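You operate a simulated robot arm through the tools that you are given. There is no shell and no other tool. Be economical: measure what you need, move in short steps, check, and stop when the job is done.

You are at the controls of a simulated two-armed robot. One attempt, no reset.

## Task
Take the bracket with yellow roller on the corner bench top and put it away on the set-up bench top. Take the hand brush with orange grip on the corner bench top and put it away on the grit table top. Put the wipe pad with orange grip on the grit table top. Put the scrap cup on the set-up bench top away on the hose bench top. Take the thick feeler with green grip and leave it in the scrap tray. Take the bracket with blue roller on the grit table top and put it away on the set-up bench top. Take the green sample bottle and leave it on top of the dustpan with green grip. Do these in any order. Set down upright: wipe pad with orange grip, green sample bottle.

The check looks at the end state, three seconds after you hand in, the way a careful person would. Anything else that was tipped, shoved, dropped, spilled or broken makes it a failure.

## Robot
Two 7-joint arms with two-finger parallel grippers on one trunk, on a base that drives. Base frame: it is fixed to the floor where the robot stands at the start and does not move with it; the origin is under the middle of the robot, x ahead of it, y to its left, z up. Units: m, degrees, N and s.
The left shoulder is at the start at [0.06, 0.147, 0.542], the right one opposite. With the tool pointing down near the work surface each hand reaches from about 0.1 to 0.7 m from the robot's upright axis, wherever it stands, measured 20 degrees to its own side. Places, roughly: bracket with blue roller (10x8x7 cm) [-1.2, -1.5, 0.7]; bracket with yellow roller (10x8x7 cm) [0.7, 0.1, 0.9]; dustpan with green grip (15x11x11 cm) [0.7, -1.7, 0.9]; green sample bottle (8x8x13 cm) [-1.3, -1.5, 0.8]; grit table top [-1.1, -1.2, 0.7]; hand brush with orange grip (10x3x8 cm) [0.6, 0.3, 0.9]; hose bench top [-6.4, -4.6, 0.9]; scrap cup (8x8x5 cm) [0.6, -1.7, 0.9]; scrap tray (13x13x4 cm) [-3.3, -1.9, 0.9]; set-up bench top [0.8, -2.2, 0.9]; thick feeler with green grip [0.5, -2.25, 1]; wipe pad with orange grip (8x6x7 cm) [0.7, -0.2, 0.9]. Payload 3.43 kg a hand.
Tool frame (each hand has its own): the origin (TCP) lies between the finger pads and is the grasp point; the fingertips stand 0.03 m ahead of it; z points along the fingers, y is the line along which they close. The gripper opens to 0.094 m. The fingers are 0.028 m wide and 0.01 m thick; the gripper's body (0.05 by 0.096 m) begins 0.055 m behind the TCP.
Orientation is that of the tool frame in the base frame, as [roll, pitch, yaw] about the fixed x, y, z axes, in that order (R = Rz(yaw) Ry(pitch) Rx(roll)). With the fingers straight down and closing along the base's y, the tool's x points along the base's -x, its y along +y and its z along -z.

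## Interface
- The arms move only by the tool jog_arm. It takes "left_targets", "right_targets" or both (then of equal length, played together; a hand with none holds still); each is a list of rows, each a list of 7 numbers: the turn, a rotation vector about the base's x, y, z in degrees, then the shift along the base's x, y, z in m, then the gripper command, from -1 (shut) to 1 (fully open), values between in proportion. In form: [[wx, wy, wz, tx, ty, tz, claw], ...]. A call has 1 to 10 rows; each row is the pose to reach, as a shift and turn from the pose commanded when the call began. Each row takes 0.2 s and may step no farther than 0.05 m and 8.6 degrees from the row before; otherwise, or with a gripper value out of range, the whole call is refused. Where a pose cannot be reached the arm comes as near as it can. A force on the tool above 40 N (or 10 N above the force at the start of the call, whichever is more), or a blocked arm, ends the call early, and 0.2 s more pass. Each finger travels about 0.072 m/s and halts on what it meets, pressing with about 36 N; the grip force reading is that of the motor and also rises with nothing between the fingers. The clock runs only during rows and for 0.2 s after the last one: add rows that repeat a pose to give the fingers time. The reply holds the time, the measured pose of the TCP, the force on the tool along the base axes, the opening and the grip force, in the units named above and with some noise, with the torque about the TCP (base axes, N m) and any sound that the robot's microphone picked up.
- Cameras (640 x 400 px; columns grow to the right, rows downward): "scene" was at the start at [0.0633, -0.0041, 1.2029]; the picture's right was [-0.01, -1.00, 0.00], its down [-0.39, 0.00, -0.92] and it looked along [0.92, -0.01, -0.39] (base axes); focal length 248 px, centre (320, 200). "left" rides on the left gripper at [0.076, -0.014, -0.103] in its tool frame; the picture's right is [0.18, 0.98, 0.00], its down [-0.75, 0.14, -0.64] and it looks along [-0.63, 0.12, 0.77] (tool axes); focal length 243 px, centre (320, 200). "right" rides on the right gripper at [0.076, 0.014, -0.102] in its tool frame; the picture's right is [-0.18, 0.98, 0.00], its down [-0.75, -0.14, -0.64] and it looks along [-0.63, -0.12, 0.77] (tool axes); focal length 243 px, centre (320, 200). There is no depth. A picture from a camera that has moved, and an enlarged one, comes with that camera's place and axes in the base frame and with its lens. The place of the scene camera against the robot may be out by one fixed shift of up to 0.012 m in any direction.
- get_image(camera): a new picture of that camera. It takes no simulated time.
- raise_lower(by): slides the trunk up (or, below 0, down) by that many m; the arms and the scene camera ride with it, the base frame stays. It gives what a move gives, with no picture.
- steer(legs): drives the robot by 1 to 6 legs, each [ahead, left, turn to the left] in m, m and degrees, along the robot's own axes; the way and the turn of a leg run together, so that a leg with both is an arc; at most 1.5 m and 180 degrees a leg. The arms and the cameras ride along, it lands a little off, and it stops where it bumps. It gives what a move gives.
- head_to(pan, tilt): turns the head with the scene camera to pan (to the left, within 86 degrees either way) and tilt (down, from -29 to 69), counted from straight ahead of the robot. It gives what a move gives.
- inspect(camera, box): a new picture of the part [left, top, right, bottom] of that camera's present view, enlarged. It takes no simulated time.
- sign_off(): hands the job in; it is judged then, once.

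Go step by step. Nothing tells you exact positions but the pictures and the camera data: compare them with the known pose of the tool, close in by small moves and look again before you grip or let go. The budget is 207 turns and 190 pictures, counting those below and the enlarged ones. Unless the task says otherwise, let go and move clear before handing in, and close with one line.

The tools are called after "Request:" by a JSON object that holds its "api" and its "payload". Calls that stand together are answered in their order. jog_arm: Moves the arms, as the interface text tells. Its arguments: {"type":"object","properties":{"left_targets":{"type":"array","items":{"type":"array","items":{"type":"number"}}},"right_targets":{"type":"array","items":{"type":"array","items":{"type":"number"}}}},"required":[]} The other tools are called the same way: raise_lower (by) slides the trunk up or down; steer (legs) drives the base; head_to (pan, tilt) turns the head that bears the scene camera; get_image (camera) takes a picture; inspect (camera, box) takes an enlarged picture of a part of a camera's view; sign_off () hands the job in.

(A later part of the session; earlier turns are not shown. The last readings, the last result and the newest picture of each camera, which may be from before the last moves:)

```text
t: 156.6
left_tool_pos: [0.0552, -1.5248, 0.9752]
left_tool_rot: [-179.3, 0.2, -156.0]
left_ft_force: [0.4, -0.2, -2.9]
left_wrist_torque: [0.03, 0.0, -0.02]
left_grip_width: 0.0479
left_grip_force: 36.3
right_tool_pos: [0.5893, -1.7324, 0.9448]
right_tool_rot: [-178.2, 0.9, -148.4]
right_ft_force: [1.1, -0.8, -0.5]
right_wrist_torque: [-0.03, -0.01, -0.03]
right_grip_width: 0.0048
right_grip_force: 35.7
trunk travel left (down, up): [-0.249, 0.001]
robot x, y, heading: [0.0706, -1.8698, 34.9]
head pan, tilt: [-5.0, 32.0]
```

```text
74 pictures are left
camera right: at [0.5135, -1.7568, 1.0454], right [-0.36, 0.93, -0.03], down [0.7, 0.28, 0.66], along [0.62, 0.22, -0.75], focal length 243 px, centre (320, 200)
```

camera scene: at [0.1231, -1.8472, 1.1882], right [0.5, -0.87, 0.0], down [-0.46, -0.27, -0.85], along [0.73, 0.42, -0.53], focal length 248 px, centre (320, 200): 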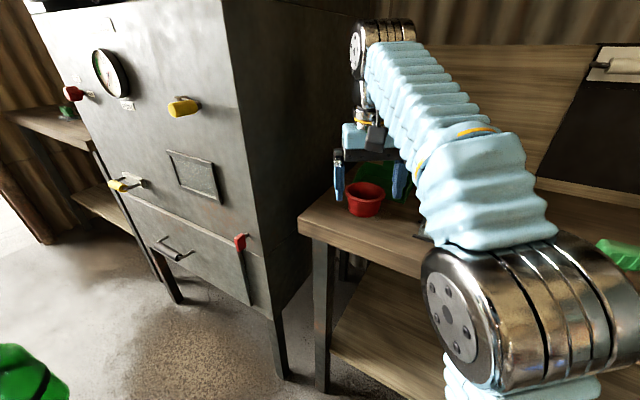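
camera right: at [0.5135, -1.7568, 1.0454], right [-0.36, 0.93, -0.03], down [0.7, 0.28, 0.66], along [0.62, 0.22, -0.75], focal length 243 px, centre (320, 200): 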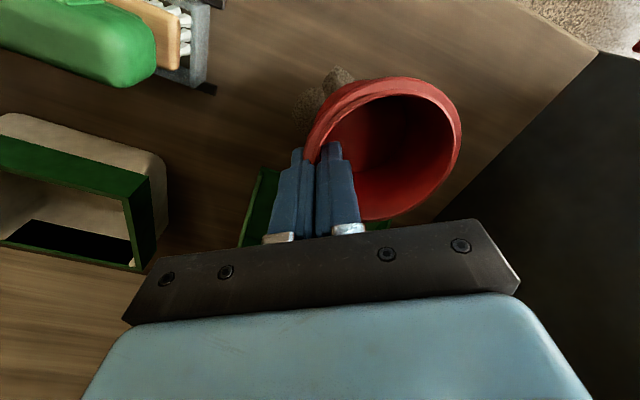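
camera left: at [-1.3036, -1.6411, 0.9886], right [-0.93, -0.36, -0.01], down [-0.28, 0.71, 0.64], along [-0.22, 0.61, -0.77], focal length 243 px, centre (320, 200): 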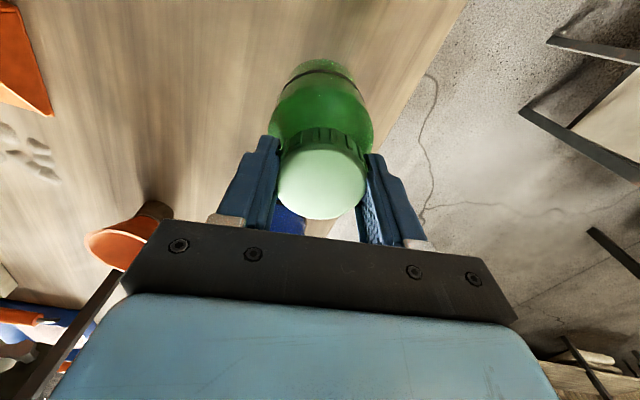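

The cup is held by its wall. I lift it and draw it back away from the bench, mainly −x first.

Request:
{"api": "jog_arm", "payload": {"right_targets": [[0, 0, 0, -0.03, 0.0, 0.015, -1], [0, 0, 0, -0.07, 0, 0.03, -1], [0, 0, 0, -0.115, -0.01, 0.04, -1], [0, 0, 0, -0.16, -0.02, 0.045, -1], [0, 0, 0, -0.19, -0.05, 0.045, -1], [0, 0, 0, -0.21, -0.09, 0.045, -1], [0, 0, 0, -0.21, -0.13, 0.045, -1]]}}

Request:
{"api": "get_image", "payload": {"camera": "scene"}}

Request:
{"api": "get_image", "payload": {"camera": "right"}}

```text
t: 158.2
left_tool_pos: [0.0542, -1.5237, 0.9764]
left_tool_rot: [-179.3, 0.2, -156.0]
left_ft_force: [-0.6, -0.4, -2.3]
left_wrist_torque: [-0.02, 0.01, 0.02]
left_grip_width: 0.0477
left_grip_force: 35.9
right_tool_pos: [0.3805, -1.8632, 0.9905]
right_tool_rot: [-178.1, 0.9, -148.5]
right_ft_force: [0.2, 1.2, -0.5]
right_wrist_torque: [0.0, -0.02, -0.01]
right_grip_width: 0.0048
right_grip_force: 36.4
trunk travel left (down, up): [-0.249, 0.001]
robot x, y, heading: [0.071, -1.8696, 35.2]
head pan, tilt: [-5.0, 32.0]
```

```text
73 pictures are left
camera scene: at [0.123, -1.8469, 1.1882], right [0.5, -0.87, 0.0], down [-0.46, -0.27, -0.85], along [0.73, 0.42, -0.53], focal length 248 px, centre (320, 200)
```

scene: 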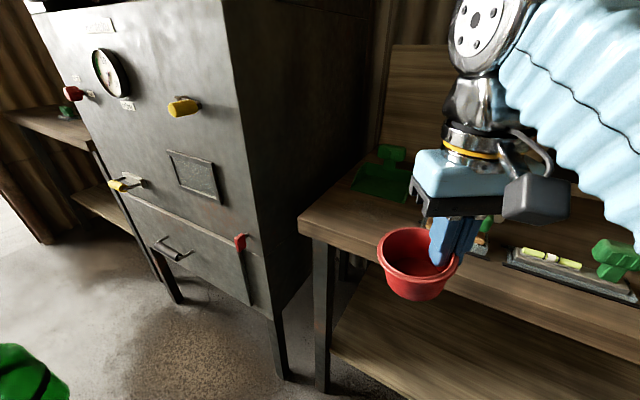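

```text
72 pictures are left
camera right: at [0.3039, -1.8886, 1.0899], right [-0.36, 0.93, -0.03], down [0.7, 0.28, 0.66], along [0.62, 0.21, -0.75], focal length 243 px, centre (320, 200)
```

right: 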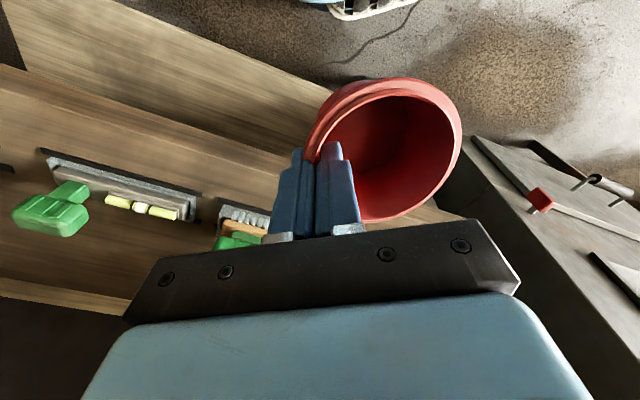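

The cup is held. The bottle, gripped by its cap, can't be lifted high enough to reach the dustpan, so I'll set it down on the free south strip of the lower grit table and regrip it by the body with a tilted hand. I drive there.

Request:
{"api": "steer", "payload": {"legs": [[-0.1, 0, 0], [0, 0, 55], [-0.2, 0, 0], [0, 1.0, 0]]}}

Request:
{"api": "head_to", "payload": {"pan": 5, "tilt": 45}}

Request:
{"api": "get_image", "payload": {"camera": "scene"}}

```text
t: 167.6
left_tool_pos: [-1.295, -1.9519, 0.9746]
left_tool_rot: [-179.2, 0.3, -99.9]
left_ft_force: [-1.6, 0.0, -2.7]
left_wrist_torque: [0.01, 0.01, 0.01]
left_grip_width: 0.0479
left_grip_force: 35.7
right_tool_pos: [-0.8323, -1.8723, 0.991]
right_tool_rot: [-178.1, 0.8, -92.3]
right_ft_force: [0.7, -0.4, 0.0]
right_wrist_torque: [-0.02, 0.0, 0.0]
right_grip_width: 0.0039
right_grip_force: 36.3
trunk travel left (down, up): [-0.249, 0.001]
robot x, y, heading: [-1.0032, -2.1338, 91.2]
head pan, tilt: [-5.0, 32.0]
stopped in leg 4: the robot was blocked; the commanded pose is now the measured one
```

```text
t: 168.3
left_tool_pos: [-1.2955, -1.9533, 0.9745]
left_tool_rot: [-179.3, 0.3, -99.8]
left_ft_force: [-0.1, -0.1, -2.8]
left_wrist_torque: [-0.01, -0.02, 0.01]
left_grip_width: 0.0478
left_grip_force: 36.0
right_tool_pos: [-0.8346, -1.8712, 0.9918]
right_tool_rot: [-178.2, 0.9, -92.3]
right_ft_force: [0.9, 0.5, -0.1]
right_wrist_torque: [0.0, -0.03, -0.04]
right_grip_width: 0.0039
right_grip_force: 36.1
trunk travel left (down, up): [-0.249, 0.001]
robot x, y, heading: [-0.9972, -2.1328, 90.9]
head pan, tilt: [5.0, 45.0]
```

```text
71 pictures are left
camera scene: at [-1.0058, -2.0858, 1.1688], right [0.99, 0.11, 0.0], down [0.07, -0.7, -0.71], along [-0.07, 0.7, -0.71], focal length 248 px, centre (320, 200)
```

scene: 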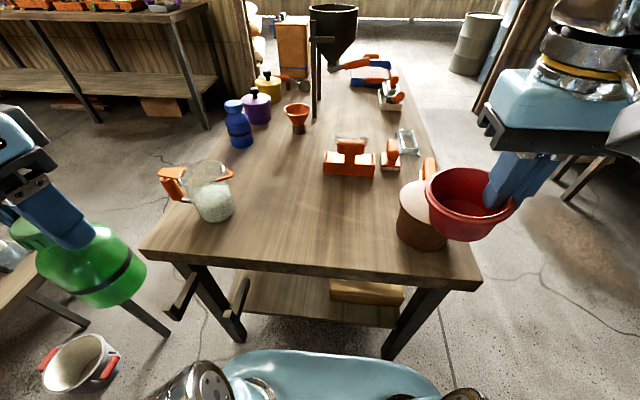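

I'm in front of the free south strip. I move the bottle right, then forward over (−1.08, −1.73).

Request:
{"api": "jog_arm", "payload": {"left_targets": [[0, 0, 0, 0.045, 0, 0, -1], [0, 0, 0, 0.09, 0, 0, -1], [0, 0, 0, 0.135, 0.0, 0, -1], [0, 0, 0, 0.175, 0.015, 0, -1], [0, 0, 0, 0.2, 0.05, 0, -1], [0, 0, 0, 0.215, 0.09, 0, -1], [0, 0, 0, 0.215, 0.135, -0.005, -1], [0, 0, 0, 0.215, 0.175, -0.015, -1], [0, 0, 0, 0.215, 0.21, -0.03, -1], [0, 0, 0, 0.215, 0.225, -0.06, -1]]}}

Request:
{"api": "get_image", "payload": {"camera": "scene"}}

```text
t: 170.6
left_tool_pos: [-1.0797, -1.7275, 0.9164]
left_tool_rot: [-179.4, 0.3, -99.9]
left_ft_force: [-0.1, -0.7, -2.5]
left_wrist_torque: [-0.01, -0.02, 0.03]
left_grip_width: 0.0479
left_grip_force: 36.1
left hand out of reach, approached as far as the arm can: row 2
right_tool_pos: [-0.8321, -1.8705, 0.9915]
right_tool_rot: [-178.2, 0.9, -92.5]
right_ft_force: [0.0, -0.2, -0.6]
right_wrist_torque: [-0.03, 0.01, -0.02]
right_grip_width: 0.0038
right_grip_force: 36.3
trunk travel left (down, up): [-0.249, 0.001]
robot x, y, heading: [-0.9987, -2.133, 91.0]
head pan, tilt: [5.0, 45.0]
```

```text
70 pictures are left
camera scene: at [-1.0057, -2.0856, 1.1687], right [0.99, 0.11, 0.0], down [0.08, -0.7, -0.71], along [-0.08, 0.7, -0.71], focal length 248 px, centre (320, 200)
```

scene: 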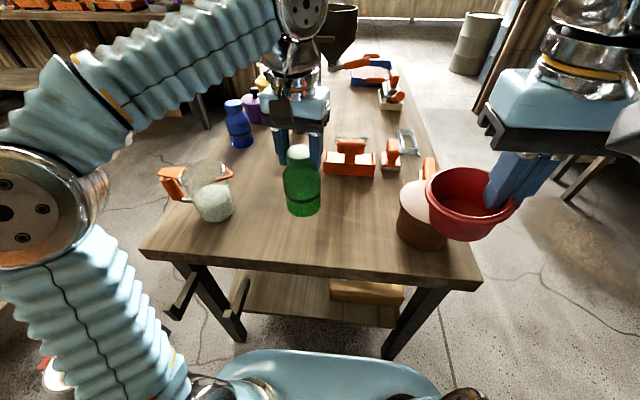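

Request:
{"api": "jog_arm", "payload": {"left_targets": [[0, 0, 0, 0, 0, -0.03, -1], [0, 0, 0, 0, 0, -0.05, -1], [0, 0, 0, 0, 0, -0.057, -1], [0, 0, 0, 0, 0, -0.061, -1], [0, 0, 0, 0, 0, -0.065, -1], [0, 0, 0, 0, 0, -0.069, -1], [0, 0, 0, 0, 0, -0.073, -1], [0, 0, 0, 0, 0, -0.077, -1]]}}

Request:
{"api": "inspect", "payload": {"camera": "scene", "box": [220, 80, 420, 240]}}

```text
t: 172.0
left_tool_pos: [-1.0782, -1.7286, 0.8509]
left_tool_rot: [-179.2, 1.0, -99.6]
left_ft_force: [-0.9, -5.0, 19.3]
left_wrist_torque: [-0.6, 0.81, 0.21]
left_grip_width: 0.0481
left_grip_force: 35.9
right_tool_pos: [-0.8315, -1.8731, 0.9917]
right_tool_rot: [-178.2, 1.0, -92.4]
right_ft_force: [0.0, -0.5, -0.3]
right_wrist_torque: [0.02, 0.02, 0.01]
right_grip_width: 0.0033
right_grip_force: 36.2
trunk travel left (down, up): [-0.249, 0.001]
robot x, y, heading: [-0.9941, -2.1345, 90.9]
head pan, tilt: [5.0, 45.0]
stopped in row 7 (left hand): the force on the tool passed its limit at 46 N (the readings are from after the stop); the commanded pose is now the measured one
```

```text
2.50 times, centred on (320, 160) of scene
camera zoom: at [-1.0056, -2.0873, 1.1689], right [0.99, 0.11, 0.0], down [0.08, -0.7, -0.71], along [-0.08, 0.7, -0.71], focal length 621 px, centre (320, 300)
```

zoom: 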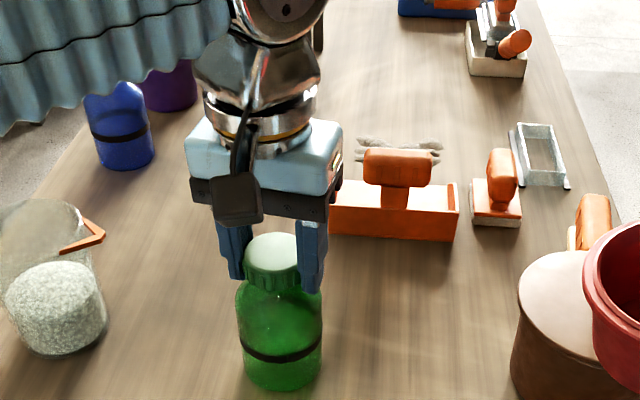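

The bottle stands on the table. I release it, rise, and tilt the hand 30° forward behind it for a body grip.

Request:
{"api": "jog_arm", "payload": {"left_targets": [[0, 0, 0, 0, 0, 0.002, 0], [0, 0, 0, 0, 0, 0.002, 1], [0, 0, 0, 0, 0, 0.002, 1], [0, 0, 0, 0, 0, 0.002, 1], [0, 0, 0, 0, 0, 0.035, 1], [0, 0, 0, -0.003, -0.015, 0.06, 1], [7.4, -1.25, 0, -0.005, -0.03, 0.065, 1], [14.8, -2.5, 0, -0.007, -0.045, 0.065, 1], [22.2, -3.75, 0, -0.009, -0.052, 0.06, 1], [29.6, -5, 0, -0.01, -0.055, 0.05, 1]]}}

Request:
{"api": "get_image", "payload": {"camera": "left"}}

Request:
{"api": "inspect", "payload": {"camera": "scene", "box": [220, 80, 420, 240]}}

```text
t: 174.2
left_tool_pos: [-1.0888, -1.7815, 0.9006]
left_tool_rot: [-179.3, 30.9, -99.8]
left_ft_force: [-0.6, 0.4, -0.6]
left_wrist_torque: [-0.01, 0.01, 0.02]
left_grip_width: 0.094
left_grip_force: 0.0
right_tool_pos: [-0.8322, -1.8706, 0.9913]
right_tool_rot: [-178.1, 0.9, -92.3]
right_ft_force: [0.2, 0.2, -0.4]
right_wrist_torque: [-0.01, -0.01, 0.01]
right_grip_width: 0.0032
right_grip_force: 35.7
trunk travel left (down, up): [-0.249, 0.001]
robot x, y, heading: [-0.9937, -2.1305, 91.0]
head pan, tilt: [5.0, 45.0]
```

```text
68 pictures are left
camera left: at [-1.0965, -1.9009, 0.9484], right [-0.99, 0.02, -0.11], down [-0.09, 0.34, 0.94], along [0.05, 0.94, -0.33], focal length 243 px, centre (320, 200)
```

left: 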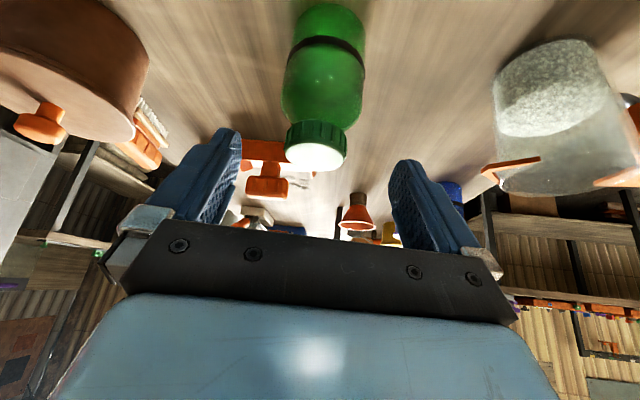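

```text
2.50 times, centred on (320, 160) of scene
camera zoom: at [-1.0056, -2.0857, 1.1688], right [0.99, 0.11, 0.0], down [0.08, -0.7, -0.71], along [-0.08, 0.7, -0.71], focal length 621 px, centre (320, 300)
```

zoom: 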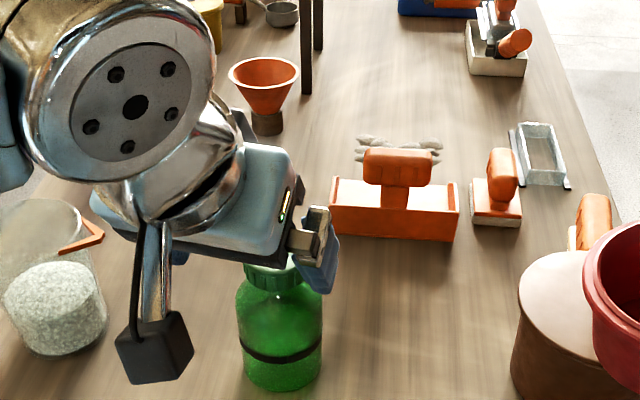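

Aligned with the bottle body (≈7.4 cm). I advance along the tool axis to straddle it.

Request:
{"api": "jog_arm", "payload": {"left_targets": [[0, 0, 0, 0.002, 0.013, -0.028, 1], [0, 0, 0, 0.004, 0.027, -0.056, 1], [0, 0, 0, 0.007, 0.04, -0.083, 1]]}}

Request:
{"api": "get_image", "payload": {"camera": "left"}}

Request:
{"api": "inspect", "payload": {"camera": "scene", "box": [220, 80, 420, 240]}}

```text
t: 175.0
left_tool_pos: [-1.0834, -1.7409, 0.8161]
left_tool_rot: [-179.4, 31.0, -99.7]
left_ft_force: [0.2, 0.1, 0.6]
left_wrist_torque: [0.0, 0.02, 0.02]
left_grip_width: 0.0938
left_grip_force: 0.2
right_tool_pos: [-0.8319, -1.8715, 0.9897]
right_tool_rot: [-178.2, 0.9, -92.3]
right_ft_force: [0.7, -0.3, -0.1]
right_wrist_torque: [-0.03, -0.02, -0.01]
right_grip_width: 0.0031
right_grip_force: 35.9
trunk travel left (down, up): [-0.249, 0.001]
robot x, y, heading: [-0.9981, -2.137, 91.2]
head pan, tilt: [5.0, 45.0]
```

```text
66 pictures are left
camera left: at [-1.0905, -1.86, 0.8649], right [-0.99, 0.02, -0.11], down [-0.09, 0.34, 0.94], along [0.05, 0.94, -0.33], focal length 243 px, centre (320, 200)
```

left: 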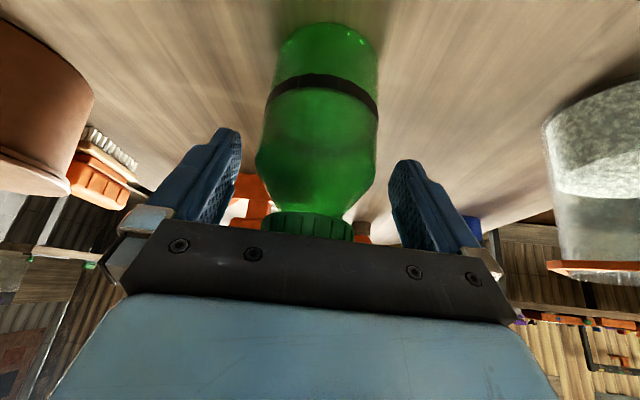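

```text
2.50 times, centred on (320, 160) of scene
camera zoom: at [-1.0058, -2.0859, 1.1688], right [0.99, 0.11, 0.0], down [0.08, -0.7, -0.71], along [-0.08, 0.7, -0.71], focal length 621 px, centre (320, 300)
```

zoom: 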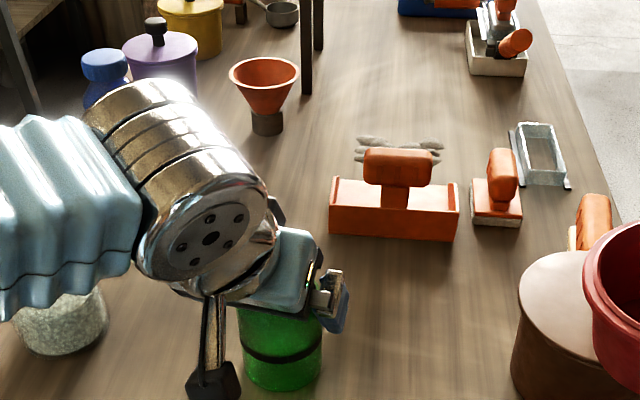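

Centred. I go in the last 2 cm and close on the body.

Request:
{"api": "jog_arm", "payload": {"left_targets": [[0, 0, 0, 0.001, 0.006, -0.011, 1], [0, 0, 0, 0.002, 0.011, -0.02, 1], [0, 0, 0, 0.002, 0.011, -0.02, 0], [0, 0, 0, 0.002, 0.011, -0.02, -1], [0, 0, 0, 0.002, 0.011, -0.02, -1], [0, 0, 0, 0.002, 0.011, -0.02, -1]]}}

Request:
{"api": "jog_arm", "payload": {"left_targets": [[0, 0, 0, 0, 0, 0.02, -1], [0, 0, 0, 0, -0.01, 0.04, -1], [0, 0, 0, 0, -0.03, 0.07, -1]]}}

Request:
{"api": "get_image", "payload": {"camera": "left"}}

Request:
{"api": "get_image", "payload": {"camera": "scene"}}

```text
t: 176.4
left_tool_pos: [-1.0802, -1.7319, 0.7987]
left_tool_rot: [-179.3, 31.2, -99.8]
left_ft_force: [10.1, -1.5, 34.9]
left_wrist_torque: [0.48, -0.34, -0.16]
left_grip_width: 0.0732
left_grip_force: 35.9
right_tool_pos: [-0.8321, -1.8731, 0.9915]
right_tool_rot: [-178.3, 1.0, -92.3]
right_ft_force: [0.5, -0.3, -0.9]
right_wrist_torque: [0.03, -0.08, 0.03]
right_grip_width: 0.003
right_grip_force: 35.5
trunk travel left (down, up): [-0.249, 0.001]
robot x, y, heading: [-0.9959, -2.1315, 91.3]
head pan, tilt: [5.0, 45.0]
```

```text
t: 177.2
left_tool_pos: [-1.0807, -1.7606, 0.8637]
left_tool_rot: [-179.3, 30.7, -99.7]
left_ft_force: [0.2, 0.3, -2.5]
left_wrist_torque: [-0.02, -0.01, -0.01]
left_grip_width: 0.0736
left_grip_force: 35.8
right_tool_pos: [-0.8338, -1.8712, 0.9907]
right_tool_rot: [-178.2, 0.8, -92.3]
right_ft_force: [0.1, -0.3, 0.1]
right_wrist_torque: [-0.05, -0.01, 0.03]
right_grip_width: 0.0028
right_grip_force: 35.8
trunk travel left (down, up): [-0.249, 0.001]
robot x, y, heading: [-0.9984, -2.1347, 90.9]
head pan, tilt: [5.0, 45.0]
```

```text
64 pictures are left
camera left: at [-1.089, -1.8797, 0.913], right [-0.99, 0.02, -0.1], down [-0.09, 0.34, 0.94], along [0.05, 0.94, -0.34], focal length 243 px, centre (320, 200)
```

left: 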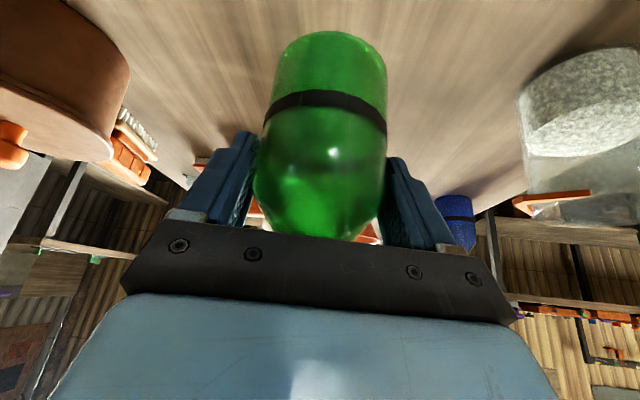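

```text
63 pictures are left
camera scene: at [-1.0057, -2.0854, 1.1686], right [0.99, 0.11, 0.0], down [0.08, -0.7, -0.71], along [-0.08, 0.7, -0.71], focal length 248 px, centre (320, 200)
```

scene: 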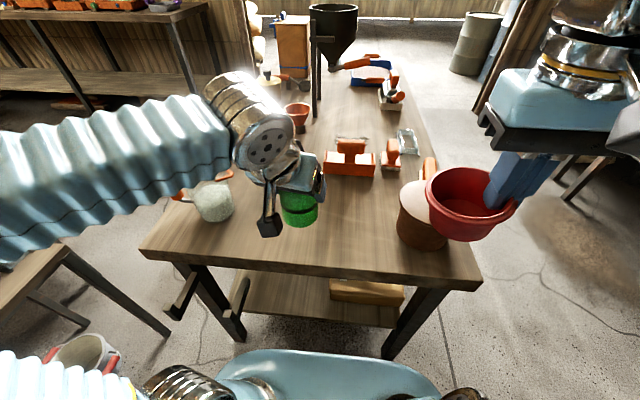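

The bottle is firmly gripped by its body at the 30° tilt. I pull it back and drive to the set-up bench again.

Request:
{"api": "jog_arm", "payload": {"left_targets": [[0, 0, 0, -0.01, -0.03, 0.03, -1], [0, 0, 0, -0.02, -0.065, 0.06, -1], [0, 0, 0, -0.03, -0.1, 0.08, -1], [0, 0, 0, -0.04, -0.135, 0.09, -1], [0, 0, 0, -0.05, -0.16, 0.1, -1]]}}

Request:
{"api": "steer", "payload": {"legs": [[0, -0.8, 0], [0, 0, -91], [0, 0.27, 0], [0.25, 0, 0]]}}

Request:
{"api": "head_to", "payload": {"pan": 10, "tilt": 30}}

Request:
{"api": "get_image", "payload": {"camera": "scene"}}

```text
t: 178.4
left_tool_pos: [-1.1309, -1.9193, 0.9676]
left_tool_rot: [-179.2, 30.7, -99.8]
left_ft_force: [-0.3, -0.3, -2.8]
left_wrist_torque: [0.0, 0.0, 0.02]
left_grip_width: 0.0734
left_grip_force: 36.0
right_tool_pos: [-0.8328, -1.87, 0.9901]
right_tool_rot: [-178.1, 0.9, -92.3]
right_ft_force: [-0.2, -0.8, -0.3]
right_wrist_torque: [0.0, 0.02, 0.0]
right_grip_width: 0.0025
right_grip_force: 36.3
trunk travel left (down, up): [-0.249, 0.001]
robot x, y, heading: [-0.9951, -2.1333, 91.0]
head pan, tilt: [5.0, 45.0]
```

```text
t: 189.5
left_tool_pos: [0.2694, -1.7398, 0.9671]
left_tool_rot: [-179.2, 30.9, 167.7]
left_ft_force: [0.8, -0.7, -2.6]
left_wrist_torque: [0.0, -0.02, -0.04]
left_grip_width: 0.0736
left_grip_force: 35.8
right_tool_pos: [0.3042, -2.0408, 0.9907]
right_tool_rot: [-178.1, 1.0, 175.2]
right_ft_force: [-1.0, -0.8, -0.4]
right_wrist_torque: [0.01, 0.0, 0.0]
right_grip_width: 0.0024
right_grip_force: 35.6
trunk travel left (down, up): [-0.249, 0.001]
robot x, y, heading: [0.0507, -1.862, -1.3]
head pan, tilt: [5.0, 45.0]
```

```text
t: 190.2
left_tool_pos: [0.2693, -1.7406, 0.967]
left_tool_rot: [-179.3, 30.8, 167.8]
left_ft_force: [0.3, 0.4, -2.6]
left_wrist_torque: [-0.01, 0.03, 0.0]
left_grip_width: 0.0735
left_grip_force: 36.3
right_tool_pos: [0.3037, -2.0414, 0.9904]
right_tool_rot: [-178.2, 0.9, 175.1]
right_ft_force: [0.0, 0.1, -0.7]
right_wrist_torque: [0.0, -0.03, 0.01]
right_grip_width: 0.0021
right_grip_force: 35.6
trunk travel left (down, up): [-0.249, 0.001]
robot x, y, heading: [0.0531, -1.8637, -1.6]
head pan, tilt: [10.0, 30.0]
```

```text
62 pictures are left
camera scene: at [0.1098, -1.8533, 1.1913], right [0.15, -0.99, 0.0], down [-0.5, -0.07, -0.87], along [0.86, 0.13, -0.5], focal length 248 px, centre (320, 200)
```

scene: 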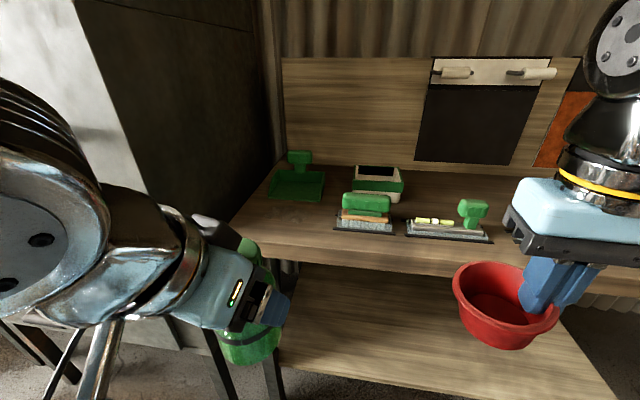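

Request:
{"api": "inspect", "payload": {"camera": "scene", "box": [220, 130, 420, 260]}}

Request:
{"api": "get_image", "payload": {"camera": "right"}}

```text
3.08 times, centred on (320, 195) of scene
camera zoom: at [0.1098, -1.8533, 1.1913], right [0.15, -0.99, 0.0], down [-0.5, -0.07, -0.87], along [0.86, 0.13, -0.5], focal length 765 px, centre (320, 215)
```

zoom: 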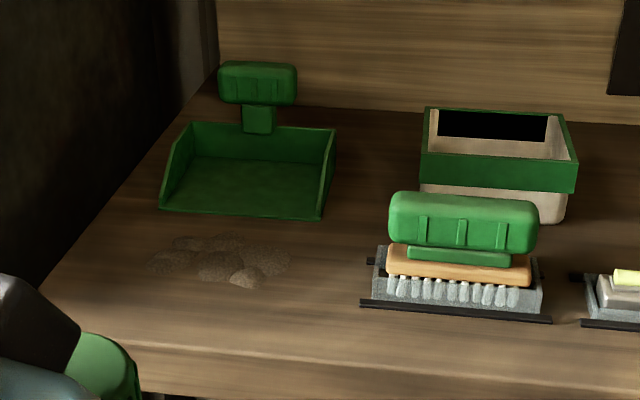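

```text
60 pictures are left
camera right: at [0.2276, -2.0168, 1.0902], right [0.27, 0.96, -0.03], down [0.73, -0.18, 0.66], along [0.63, -0.2, -0.75], focal length 243 px, centre (320, 200)
```

right: 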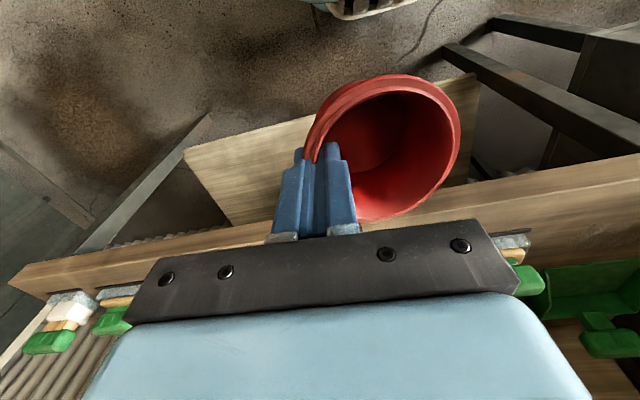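

The pan floor spans x 0.684–0.79, y −1.765…−1.625. I drive closer, then bring the bottle over the pan at about (0.725, −1.695).

Request:
{"api": "steer", "payload": {"legs": [[0.17, 0, 1.6]]}}

Request:
{"api": "jog_arm", "payload": {"left_targets": [[0, 0, 0, 0.04, 0.01, 0.005, -1], [0, 0, 0, 0.085, 0.02, 0.01, -1], [0, 0, 0, 0.13, 0.03, 0.01, -1], [0, 0, 0, 0.17, 0.04, 0.01, -1], [0, 0, 0, 0.21, 0.045, 0.01, -1]]}}

Request:
{"api": "get_image", "payload": {"camera": "scene"}}

Request:
{"api": "get_image", "payload": {"camera": "left"}}

```text
t: 191.7
left_tool_pos: [0.4405, -1.7362, 0.9674]
left_tool_rot: [-179.3, 30.8, 169.2]
left_ft_force: [-0.3, -0.5, -3.3]
left_wrist_torque: [0.02, 0.0, -0.01]
left_grip_width: 0.0733
left_grip_force: 36.2
right_tool_pos: [0.4835, -2.0347, 0.9907]
right_tool_rot: [-178.2, 0.9, 176.7]
right_ft_force: [-0.3, -0.3, -0.1]
right_wrist_torque: [0.0, 0.01, 0.01]
right_grip_width: 0.002
right_grip_force: 36.1
trunk travel left (down, up): [-0.249, 0.001]
robot x, y, heading: [0.224, -1.8643, 0.1]
head pan, tilt: [10.0, 30.0]
```

```text
t: 192.9
left_tool_pos: [0.6501, -1.6904, 0.9786]
left_tool_rot: [-179.3, 30.9, 169.4]
left_ft_force: [-0.4, 0.3, -2.1]
left_wrist_torque: [-0.01, -0.01, 0.01]
left_grip_width: 0.0733
left_grip_force: 36.0
right_tool_pos: [0.484, -2.0356, 0.9898]
right_tool_rot: [-178.2, 0.9, 176.9]
right_ft_force: [-1.0, -0.6, 0.1]
right_wrist_torque: [-0.05, -0.01, 0.01]
right_grip_width: 0.0022
right_grip_force: 35.7
trunk travel left (down, up): [-0.249, 0.001]
robot x, y, heading: [0.2238, -1.8628, 0.1]
head pan, tilt: [10.0, 30.0]
```

```text
59 pictures are left
camera scene: at [0.2843, -1.8534, 1.1913], right [0.18, -0.98, 0.0], down [-0.49, -0.09, -0.87], along [0.85, 0.15, -0.5], focal length 248 px, centre (320, 200)
```

scene: 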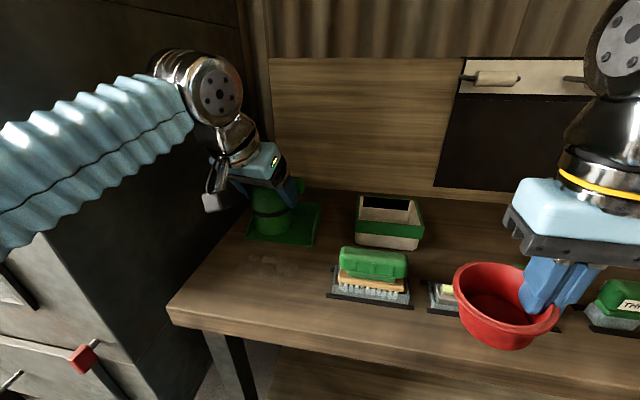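

```text
58 pictures are left
camera left: at [0.5305, -1.6818, 1.0267], right [0.03, 0.99, -0.11], down [0.34, 0.09, 0.94], along [0.94, -0.07, -0.34], focal length 243 px, centre (320, 200)
```

left: 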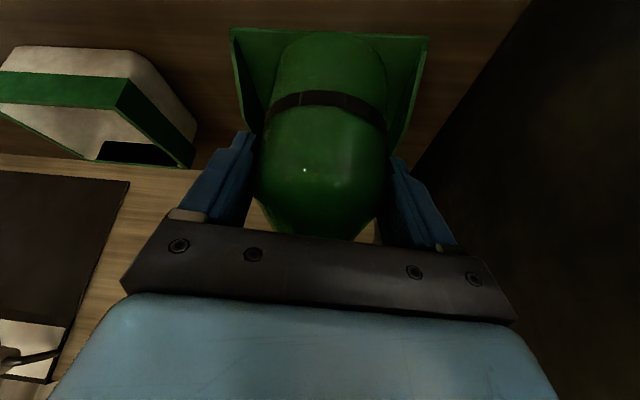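

The wrist camera puts the pan's front edge at x≈0.652 and its centre at y≈−1.70. I move to (0.692, −1.70) and lower gradually to contact.

Request:
{"api": "jog_arm", "payload": {"left_targets": [[0, 0, 0, 0.02, -0.004, 0, -1], [0, 0, 0, 0.04, -0.008, -0.005, -1], [0, 0, 0, 0.042, -0.008, -0.015, -1], [0, 0, 0, 0.042, -0.008, -0.022, -1]]}}

Request:
{"api": "inspect", "payload": {"camera": "scene", "box": [190, 140, 350, 270]}}

Request:
{"api": "get_image", "payload": {"camera": "left"}}

```text
t: 193.9
left_tool_pos: [0.691, -1.6996, 0.9554]
left_tool_rot: [-179.3, 30.9, 169.2]
left_ft_force: [-1.4, 0.1, -1.2]
left_wrist_torque: [0.02, 0.03, 0.04]
left_grip_width: 0.0733
left_grip_force: 35.7
right_tool_pos: [0.484, -2.0362, 0.9898]
right_tool_rot: [-178.2, 0.9, 176.6]
right_ft_force: [-0.7, -0.4, -0.3]
right_wrist_torque: [-0.06, 0.02, 0.02]
right_grip_width: 0.0021
right_grip_force: 35.9
trunk travel left (down, up): [-0.249, 0.001]
robot x, y, heading: [0.2255, -1.8643, 0.3]
head pan, tilt: [10.0, 30.0]
```

```text
3.08 times, centred on (270, 205) of scene
camera zoom: at [0.2843, -1.8535, 1.1914], right [0.18, -0.98, 0.0], down [-0.49, -0.09, -0.87], along [0.85, 0.15, -0.5], focal length 765 px, centre (474, 185)
```

zoom: 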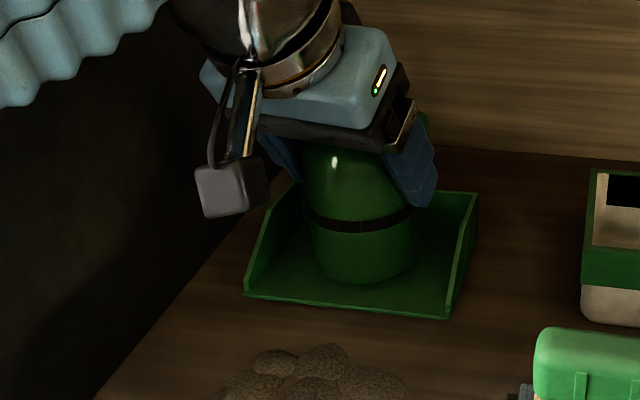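

```text
56 pictures are left
camera left: at [0.5724, -1.6902, 1.004], right [0.03, 0.99, -0.11], down [0.34, 0.09, 0.94], along [0.94, -0.07, -0.34], focal length 243 px, centre (320, 200)
```

left: 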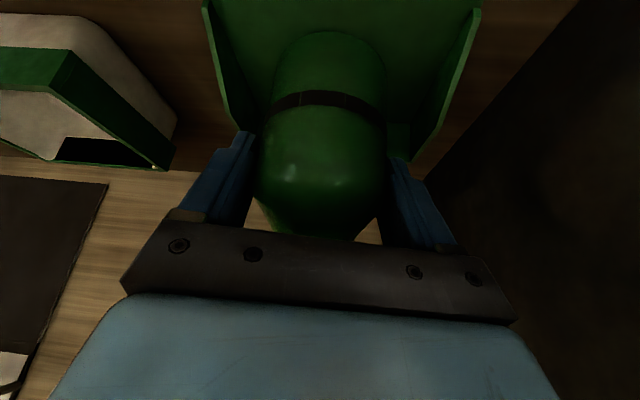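

The bottle is well inside the pan. I lower to contact in small steps.

Request:
{"api": "jog_arm", "payload": {"left_targets": [[0, 0, 0, 0.003, 0, -0.004, -1], [0, 0, 0, 0.003, 0, -0.008, -1], [0, 0, 0, 0.003, 0, -0.011, -1], [0, 0, 0, 0.003, 0, -0.014, -1], [0, 0, 0, 0.003, 0, -0.017, -1], [0, 0, 0, 0.003, 0, -0.02, -1]]}}

```text
t: 195.0
left_tool_pos: [0.6932, -1.6988, 0.9452]
left_tool_rot: [-179.3, 31.5, 169.4]
left_ft_force: [-4.5, -1.3, 4.2]
left_wrist_torque: [-0.02, -0.16, 0.0]
left_grip_width: 0.0735
left_grip_force: 35.8
right_tool_pos: [0.4833, -2.0359, 0.9903]
right_tool_rot: [-178.2, 0.8, 176.7]
right_ft_force: [-0.6, -0.3, -0.7]
right_wrist_torque: [-0.01, -0.02, 0.01]
right_grip_width: 0.002
right_grip_force: 36.2
trunk travel left (down, up): [-0.249, 0.001]
robot x, y, heading: [0.2217, -1.8671, 0.2]
head pan, tilt: [10.0, 30.0]
stopped in row 5 (left hand): the force on the tool passed its limit at 42 N (the readings are from after the stop); the commanded pose is now the measured one
```

Contact. I open fully and back the hand straight out along its own heading.

Request:
{"api": "jog_arm", "payload": {"left_targets": [[0, 0, 0, 0, 0, 0.001, 0.6], [0, 0, 0, 0, 0, 0.001, 1], [0, 0, 0, 0, 0, 0.001, 1], [0, 0, 0, -0.02, 0.0038, 0.003, 1], [0, 0, 0, -0.05, 0.0095, 0.006, 1], [0, 0, 0, -0.09, 0.017, 0.01, 1], [0, 0, 0, -0.135, 0.0255, 0.015, 1], [0, 0, 0, -0.18, 0.034, 0.02, 1], [0, 0, 0, -0.22, 0.034, 0.02, 1]]}}

Request:
{"api": "get_image", "payload": {"camera": "left"}}

Request:
{"api": "inspect", "payload": {"camera": "scene", "box": [190, 140, 350, 270]}}

```text
t: 197.0
left_tool_pos: [0.4715, -1.6675, 0.9632]
left_tool_rot: [-179.2, 31.3, 169.2]
left_ft_force: [0.0, -0.6, -0.4]
left_wrist_torque: [0.02, 0.03, 0.02]
left_grip_width: 0.0941
left_grip_force: 0.1
right_tool_pos: [0.4836, -2.0352, 0.9905]
right_tool_rot: [-178.1, 0.9, 176.7]
right_ft_force: [-0.6, -0.7, 0.1]
right_wrist_torque: [-0.04, 0.01, -0.01]
right_grip_width: 0.0021
right_grip_force: 36.0
trunk travel left (down, up): [-0.249, 0.001]
robot x, y, heading: [0.2278, -1.8657, 0.2]
head pan, tilt: [10.0, 30.0]
```

```text
55 pictures are left
camera left: at [0.3524, -1.6588, 1.0114], right [0.03, 0.99, -0.11], down [0.33, 0.09, 0.94], along [0.94, -0.07, -0.33], focal length 243 px, centre (320, 200)
```

left: 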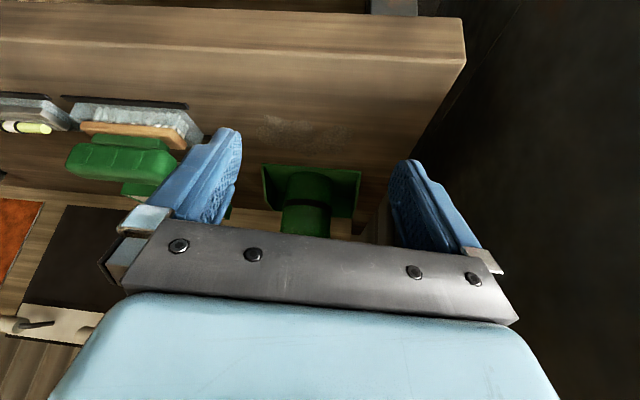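

```text
3.08 times, centred on (270, 205) of scene
camera zoom: at [0.2845, -1.8534, 1.1914], right [0.18, -0.98, 0.0], down [-0.49, -0.09, -0.87], along [0.85, 0.15, -0.5], focal length 765 px, centre (474, 185)
```

zoom: 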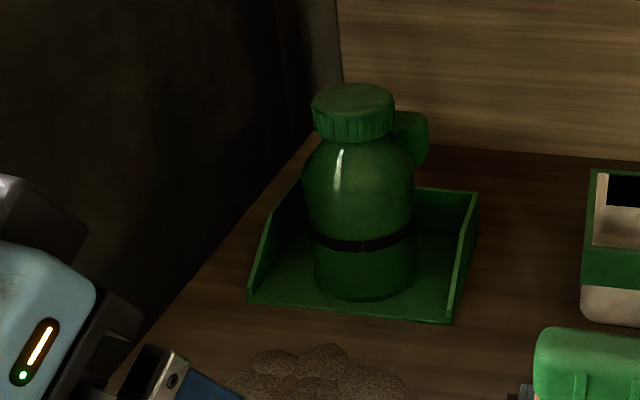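

The bottle stands upright in the dustpan. Next I get the yellow bracket: I level the left hand, turn it, and drive to the corner bench, with the cup still in the right hand.

Request:
{"api": "jog_arm", "payload": {"left_targets": [[1.5, 7.7, 0, -0.015, 0, 0, 1], [2.9, 15.3, 0, -0.03, 0, 0, 1], [4.4, 23, 0, -0.05, 0, 0, 1], [5.8, 30.4, 0, -0.07, 0, 0, 1]]}}

Request:
{"api": "steer", "payload": {"legs": [[-0.26, 0, 0], [0, 1.5, 0], [0, 0.27, 0], [0.19, 0, 0]]}}

Request:
{"api": "jog_arm", "payload": {"left_targets": [[0, 0, 8.6, 0.01, 0.0, 0.0, 1], [0, 0, 17.2, 0.02, 0.0, 0.01, 1], [0, 0, 25.8, 0.04, -0.01, 0.01, 1], [0, 0, 34.4, 0.06, -0.02, 0.01, 1], [0, 0, 43, 0.08, -0.03, 0.01, 1], [0, 0, 51.6, 0.1, -0.04, 0.01, 1], [0, 0, 60.2, 0.12, -0.05, 0.01, 1], [0, 0, 68.8, 0.14, -0.05, 0.01, 1], [0, 0, 77.4, 0.16, -0.05, 0.01, 1], [0, 0, 86, 0.17, -0.05, 0.0, 1]]}}

Request:
{"api": "get_image", "payload": {"camera": "left"}}

Request:
{"api": "get_image", "payload": {"camera": "scene"}}

```text
t: 198.0
left_tool_pos: [0.4039, -1.667, 0.9653]
left_tool_rot: [-179.2, 0.3, 169.3]
left_ft_force: [-0.2, 0.8, 0.3]
left_wrist_torque: [-0.03, 0.01, -0.02]
left_grip_width: 0.0938
left_grip_force: 0.1
right_tool_pos: [0.4848, -2.0348, 0.9905]
right_tool_rot: [-178.1, 0.8, 176.7]
right_ft_force: [0.1, -0.3, -1.3]
right_wrist_torque: [-0.02, -0.01, 0.02]
right_grip_width: 0.0024
right_grip_force: 36.3
trunk travel left (down, up): [-0.249, 0.001]
robot x, y, heading: [0.2239, -1.8675, 0.0]
head pan, tilt: [10.0, 30.0]
```

```text
t: 209.5
left_tool_pos: [0.3375, 0.0925, 0.9657]
left_tool_rot: [-179.3, 0.4, 168.8]
left_ft_force: [0.6, -0.6, -0.3]
left_wrist_torque: [-0.02, -0.01, 0.01]
left_grip_width: 0.0937
left_grip_force: 0.1
right_tool_pos: [0.4134, -0.278, 0.9899]
right_tool_rot: [-178.2, 0.8, 176.0]
right_ft_force: [0.4, 0.0, 0.3]
right_wrist_torque: [-0.03, -0.02, 0.04]
right_grip_width: 0.0018
right_grip_force: 35.9
trunk travel left (down, up): [-0.249, 0.001]
robot x, y, heading: [0.1553, -0.1037, -0.4]
head pan, tilt: [10.0, 30.0]
```

```text
t: 211.7
left_tool_pos: [0.5086, 0.0408, 0.965]
left_tool_rot: [-179.3, 0.4, -105.2]
left_ft_force: [-0.4, 0.5, 0.1]
left_wrist_torque: [-0.03, 0.01, -0.01]
left_grip_width: 0.0938
left_grip_force: 0.1
right_tool_pos: [0.4143, -0.2787, 0.9912]
right_tool_rot: [-178.2, 0.9, 176.0]
right_ft_force: [-0.6, -0.1, -0.5]
right_wrist_torque: [-0.02, 0.03, -0.02]
right_grip_width: 0.0022
right_grip_force: 35.9
trunk travel left (down, up): [-0.249, 0.001]
robot x, y, heading: [0.1561, -0.1058, -0.2]
head pan, tilt: [10.0, 30.0]
```

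```text
53 pictures are left
camera left: at [0.5008, -0.0361, 1.0661], right [-1.0, 0.08, -0.01], down [0.05, 0.76, 0.65], along [0.06, 0.64, -0.76], focal length 243 px, centre (320, 200)
```

left: 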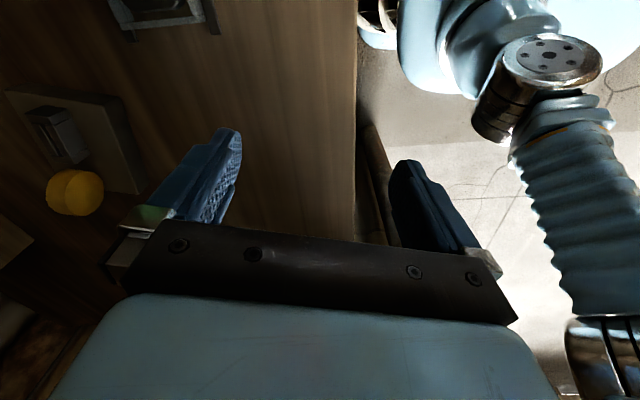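

```text
52 pictures are left
camera scene: at [0.216, -0.0936, 1.1914], right [0.17, -0.99, 0.0], down [-0.49, -0.08, -0.87], along [0.85, 0.14, -0.5], focal length 248 px, centre (320, 200)
```

scene: 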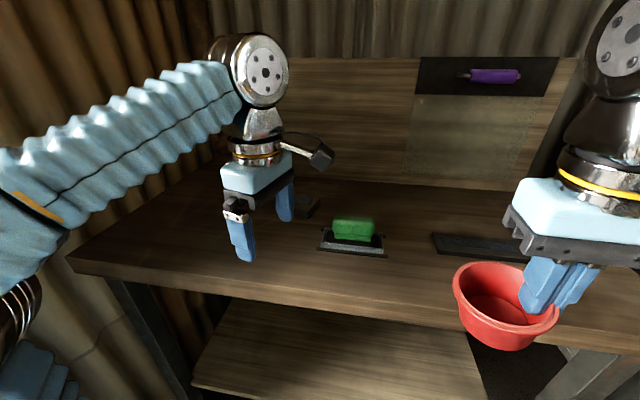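

The bracket is centred ≈(0.698, 0.038), axis ≈73°. I drive 7 cm closer and move the left hand over it.

Request:
{"api": "steer", "payload": {"legs": [[0.07, 0, 0]]}}

Request:
{"api": "jog_arm", "payload": {"left_targets": [[0, 0, 0, 0.04, 0, 0, 1], [0, 0, -1, 0.08, 0, -0.01, 1], [0, 0, -2, 0.112, 0, -0.02, 1]]}}

Request:
{"api": "get_image", "payload": {"camera": "left"}}

```text
t: 212.7
left_tool_pos: [0.577, 0.042, 0.9644]
left_tool_rot: [-179.3, 0.4, -105.4]
left_ft_force: [-0.7, 0.3, 0.2]
left_wrist_torque: [0.0, 0.03, 0.0]
left_grip_width: 0.0941
left_grip_force: 0.0
right_tool_pos: [0.482, -0.2781, 0.9895]
right_tool_rot: [-178.3, 1.0, 176.0]
right_ft_force: [-0.6, 0.9, -0.2]
right_wrist_torque: [-0.03, -0.03, 0.04]
right_grip_width: 0.002
right_grip_force: 36.1
trunk travel left (down, up): [-0.249, 0.001]
robot x, y, heading: [0.2283, -0.1078, -0.5]
head pan, tilt: [10.0, 30.0]
```

```text
t: 213.5
left_tool_pos: [0.6911, 0.0422, 0.9448]
left_tool_rot: [-179.2, 0.4, -107.3]
left_ft_force: [-0.4, 0.3, -0.8]
left_wrist_torque: [-0.04, 0.01, 0.0]
left_grip_width: 0.0942
left_grip_force: 0.1
right_tool_pos: [0.4834, -0.2782, 0.9907]
right_tool_rot: [-178.1, 1.0, 176.1]
right_ft_force: [-0.9, -0.1, 0.1]
right_wrist_torque: [-0.01, -0.01, -0.02]
right_grip_width: 0.0019
right_grip_force: 35.9
trunk travel left (down, up): [-0.249, 0.001]
robot x, y, heading: [0.2253, -0.1054, -0.3]
head pan, tilt: [10.0, 30.0]
```

```text
51 pictures are left
camera left: at [0.6794, -0.036, 1.0464], right [-0.99, 0.12, -0.01], down [0.08, 0.76, 0.65], along [0.09, 0.64, -0.76], focal length 243 px, centre (320, 200)
```

left: 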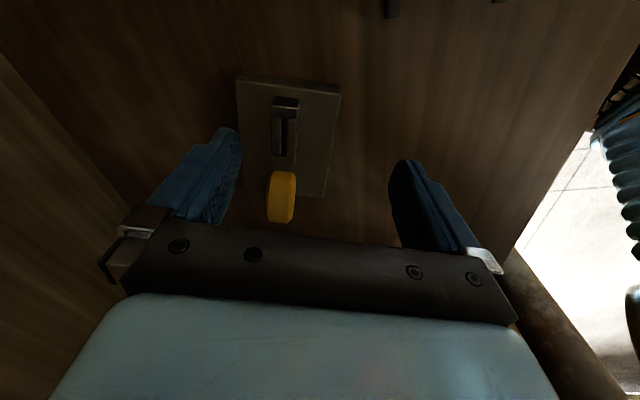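

Refined: centre (0.72, 0.05), axis 77.5°. I align to (0.717, 0.04), descend to 0.896 and close.

Request:
{"api": "jog_arm", "payload": {"left_targets": [[0, 0, 3, 0.015, -0.001, -0.003, 1], [0, 0, 4.8, 0.026, -0.002, -0.012, 1], [0, 0, 4.8, 0.026, -0.002, -0.03, 1], [0, 0, 4.8, 0.026, -0.002, -0.046, 1]]}}

Request:
{"api": "get_image", "payload": {"camera": "left"}}

```text
t: 214.5
left_tool_pos: [0.7164, 0.0393, 0.8993]
left_tool_rot: [-179.3, 0.3, -102.7]
left_ft_force: [-0.4, 0.9, -0.4]
left_wrist_torque: [0.0, -0.02, -0.02]
left_grip_width: 0.094
left_grip_force: 0.1
right_tool_pos: [0.4826, -0.2796, 0.9901]
right_tool_rot: [-178.1, 0.8, 176.1]
right_ft_force: [0.3, 0.7, -0.8]
right_wrist_torque: [0.0, 0.02, -0.01]
right_grip_width: 0.0021
right_grip_force: 35.5
trunk travel left (down, up): [-0.249, 0.001]
robot x, y, heading: [0.2237, -0.1076, -0.2]
head pan, tilt: [10.0, 30.0]
```

```text
50 pictures are left
camera left: at [0.7121, -0.0395, 1.0005], right [-1.0, 0.03, -0.01], down [0.02, 0.76, 0.64], along [0.03, 0.64, -0.76], focal length 243 px, centre (320, 200)
```

left: 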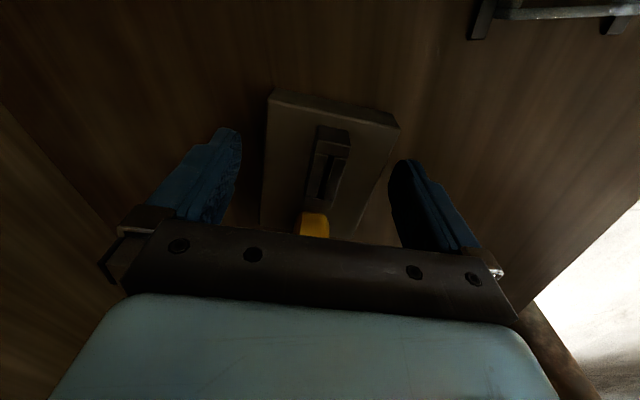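

Aligned. Close and lift.

Request:
{"api": "jog_arm", "payload": {"left_targets": [[0, 0, 0, 0, 0, -0.003, 1], [0, 0, 0, 0, 0, -0.003, -1], [0, 0, 0, 0, 0, -0.003, -1], [0, 0, 0, 0, 0, -0.003, -1], [0, 0, 0, -0.0, 0, 0.02, -1], [0, 0, 0, -0.02, 0, 0.04, -1], [0, 0, 0, -0.05, 0, 0.06, -1], [0, 0, 0, -0.09, 0.01, 0.08, -1], [0, 0, 0, -0.13, 0.02, 0.09, -1], [0, 0, 0, -0.17, 0.03, 0.09, -1]]}}

Request:
{"api": "get_image", "payload": {"camera": "left"}}

```text
t: 216.7
left_tool_pos: [0.5446, 0.0701, 0.9873]
left_tool_rot: [-179.2, 0.5, -102.5]
left_ft_force: [0.2, -0.6, -7.1]
left_wrist_torque: [-0.06, 0.02, 0.0]
left_grip_width: 0.0701
left_grip_force: 36.1
right_tool_pos: [0.4834, -0.279, 0.9914]
right_tool_rot: [-178.2, 0.9, 176.1]
right_ft_force: [0.7, 0.4, -1.3]
right_wrist_torque: [0.01, 0.04, -0.02]
right_grip_width: 0.0021
right_grip_force: 36.3
trunk travel left (down, up): [-0.249, 0.001]
robot x, y, heading: [0.225, -0.1106, -0.7]
head pan, tilt: [10.0, 30.0]
```

```text
49 pictures are left
camera left: at [0.54, -0.0087, 1.0888], right [-1.0, 0.03, -0.01], down [0.02, 0.76, 0.64], along [0.03, 0.64, -0.76], focal length 243 px, centre (320, 200)
```

left: 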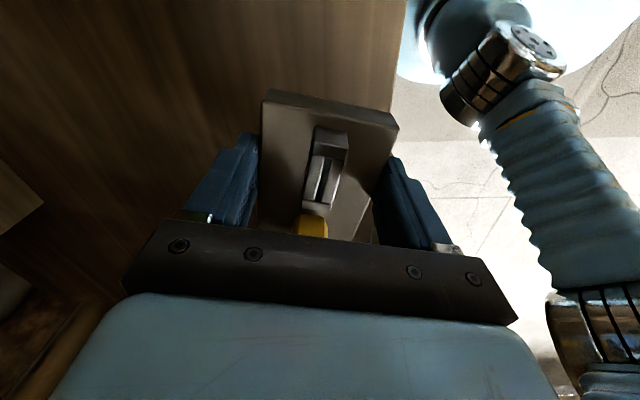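

The yellow bracket is held (7 N). I drive back to the set-up bench, aiming to set it in the clear space in front of the dustpan.

Request:
{"api": "steer", "payload": {"legs": [[-0.27, 0, 0.7], [0, -1.5, 0], [0, -0.23, 0], [0.26, 0, 0]]}}

Request:
{"api": "get_image", "payload": {"camera": "scene"}}

Request:
{"api": "get_image", "payload": {"camera": "right"}}

```text
t: 228.3
left_tool_pos: [0.5323, -1.6257, 0.9867]
left_tool_rot: [-179.2, 0.3, -102.4]
left_ft_force: [-0.7, 0.4, -7.1]
left_wrist_torque: [-0.08, -0.01, 0.0]
left_grip_width: 0.0698
left_grip_force: 35.7
right_tool_pos: [0.4717, -1.9734, 0.9908]
right_tool_rot: [-178.3, 0.9, 176.3]
right_ft_force: [0.0, 0.5, -0.6]
right_wrist_torque: [0.02, 0.06, -0.01]
right_grip_width: 0.0023
right_grip_force: 35.8
trunk travel left (down, up): [-0.249, 0.001]
robot x, y, heading: [0.2125, -1.8017, -0.2]
head pan, tilt: [10.0, 30.0]
```

```text
48 pictures are left
camera scene: at [0.2737, -1.7902, 1.1913], right [0.17, -0.99, 0.0], down [-0.49, -0.08, -0.87], along [0.85, 0.15, -0.5], focal length 248 px, centre (320, 200)
```

scene: 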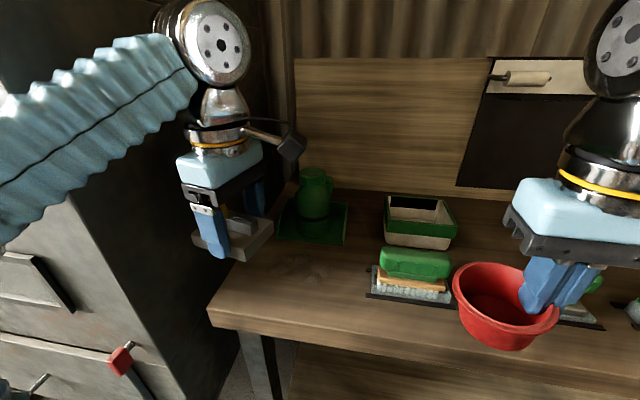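

```text
47 pictures are left
camera right: at [0.3948, -1.9513, 1.0902], right [0.25, 0.97, -0.03], down [0.73, -0.17, 0.66], along [0.63, -0.18, -0.75], focal length 243 px, centre (320, 200)
```

right: 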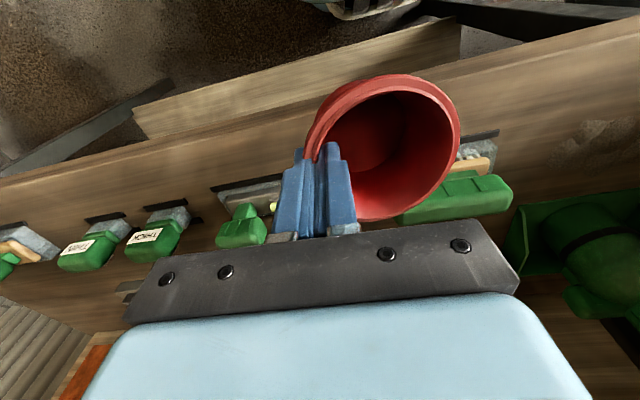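

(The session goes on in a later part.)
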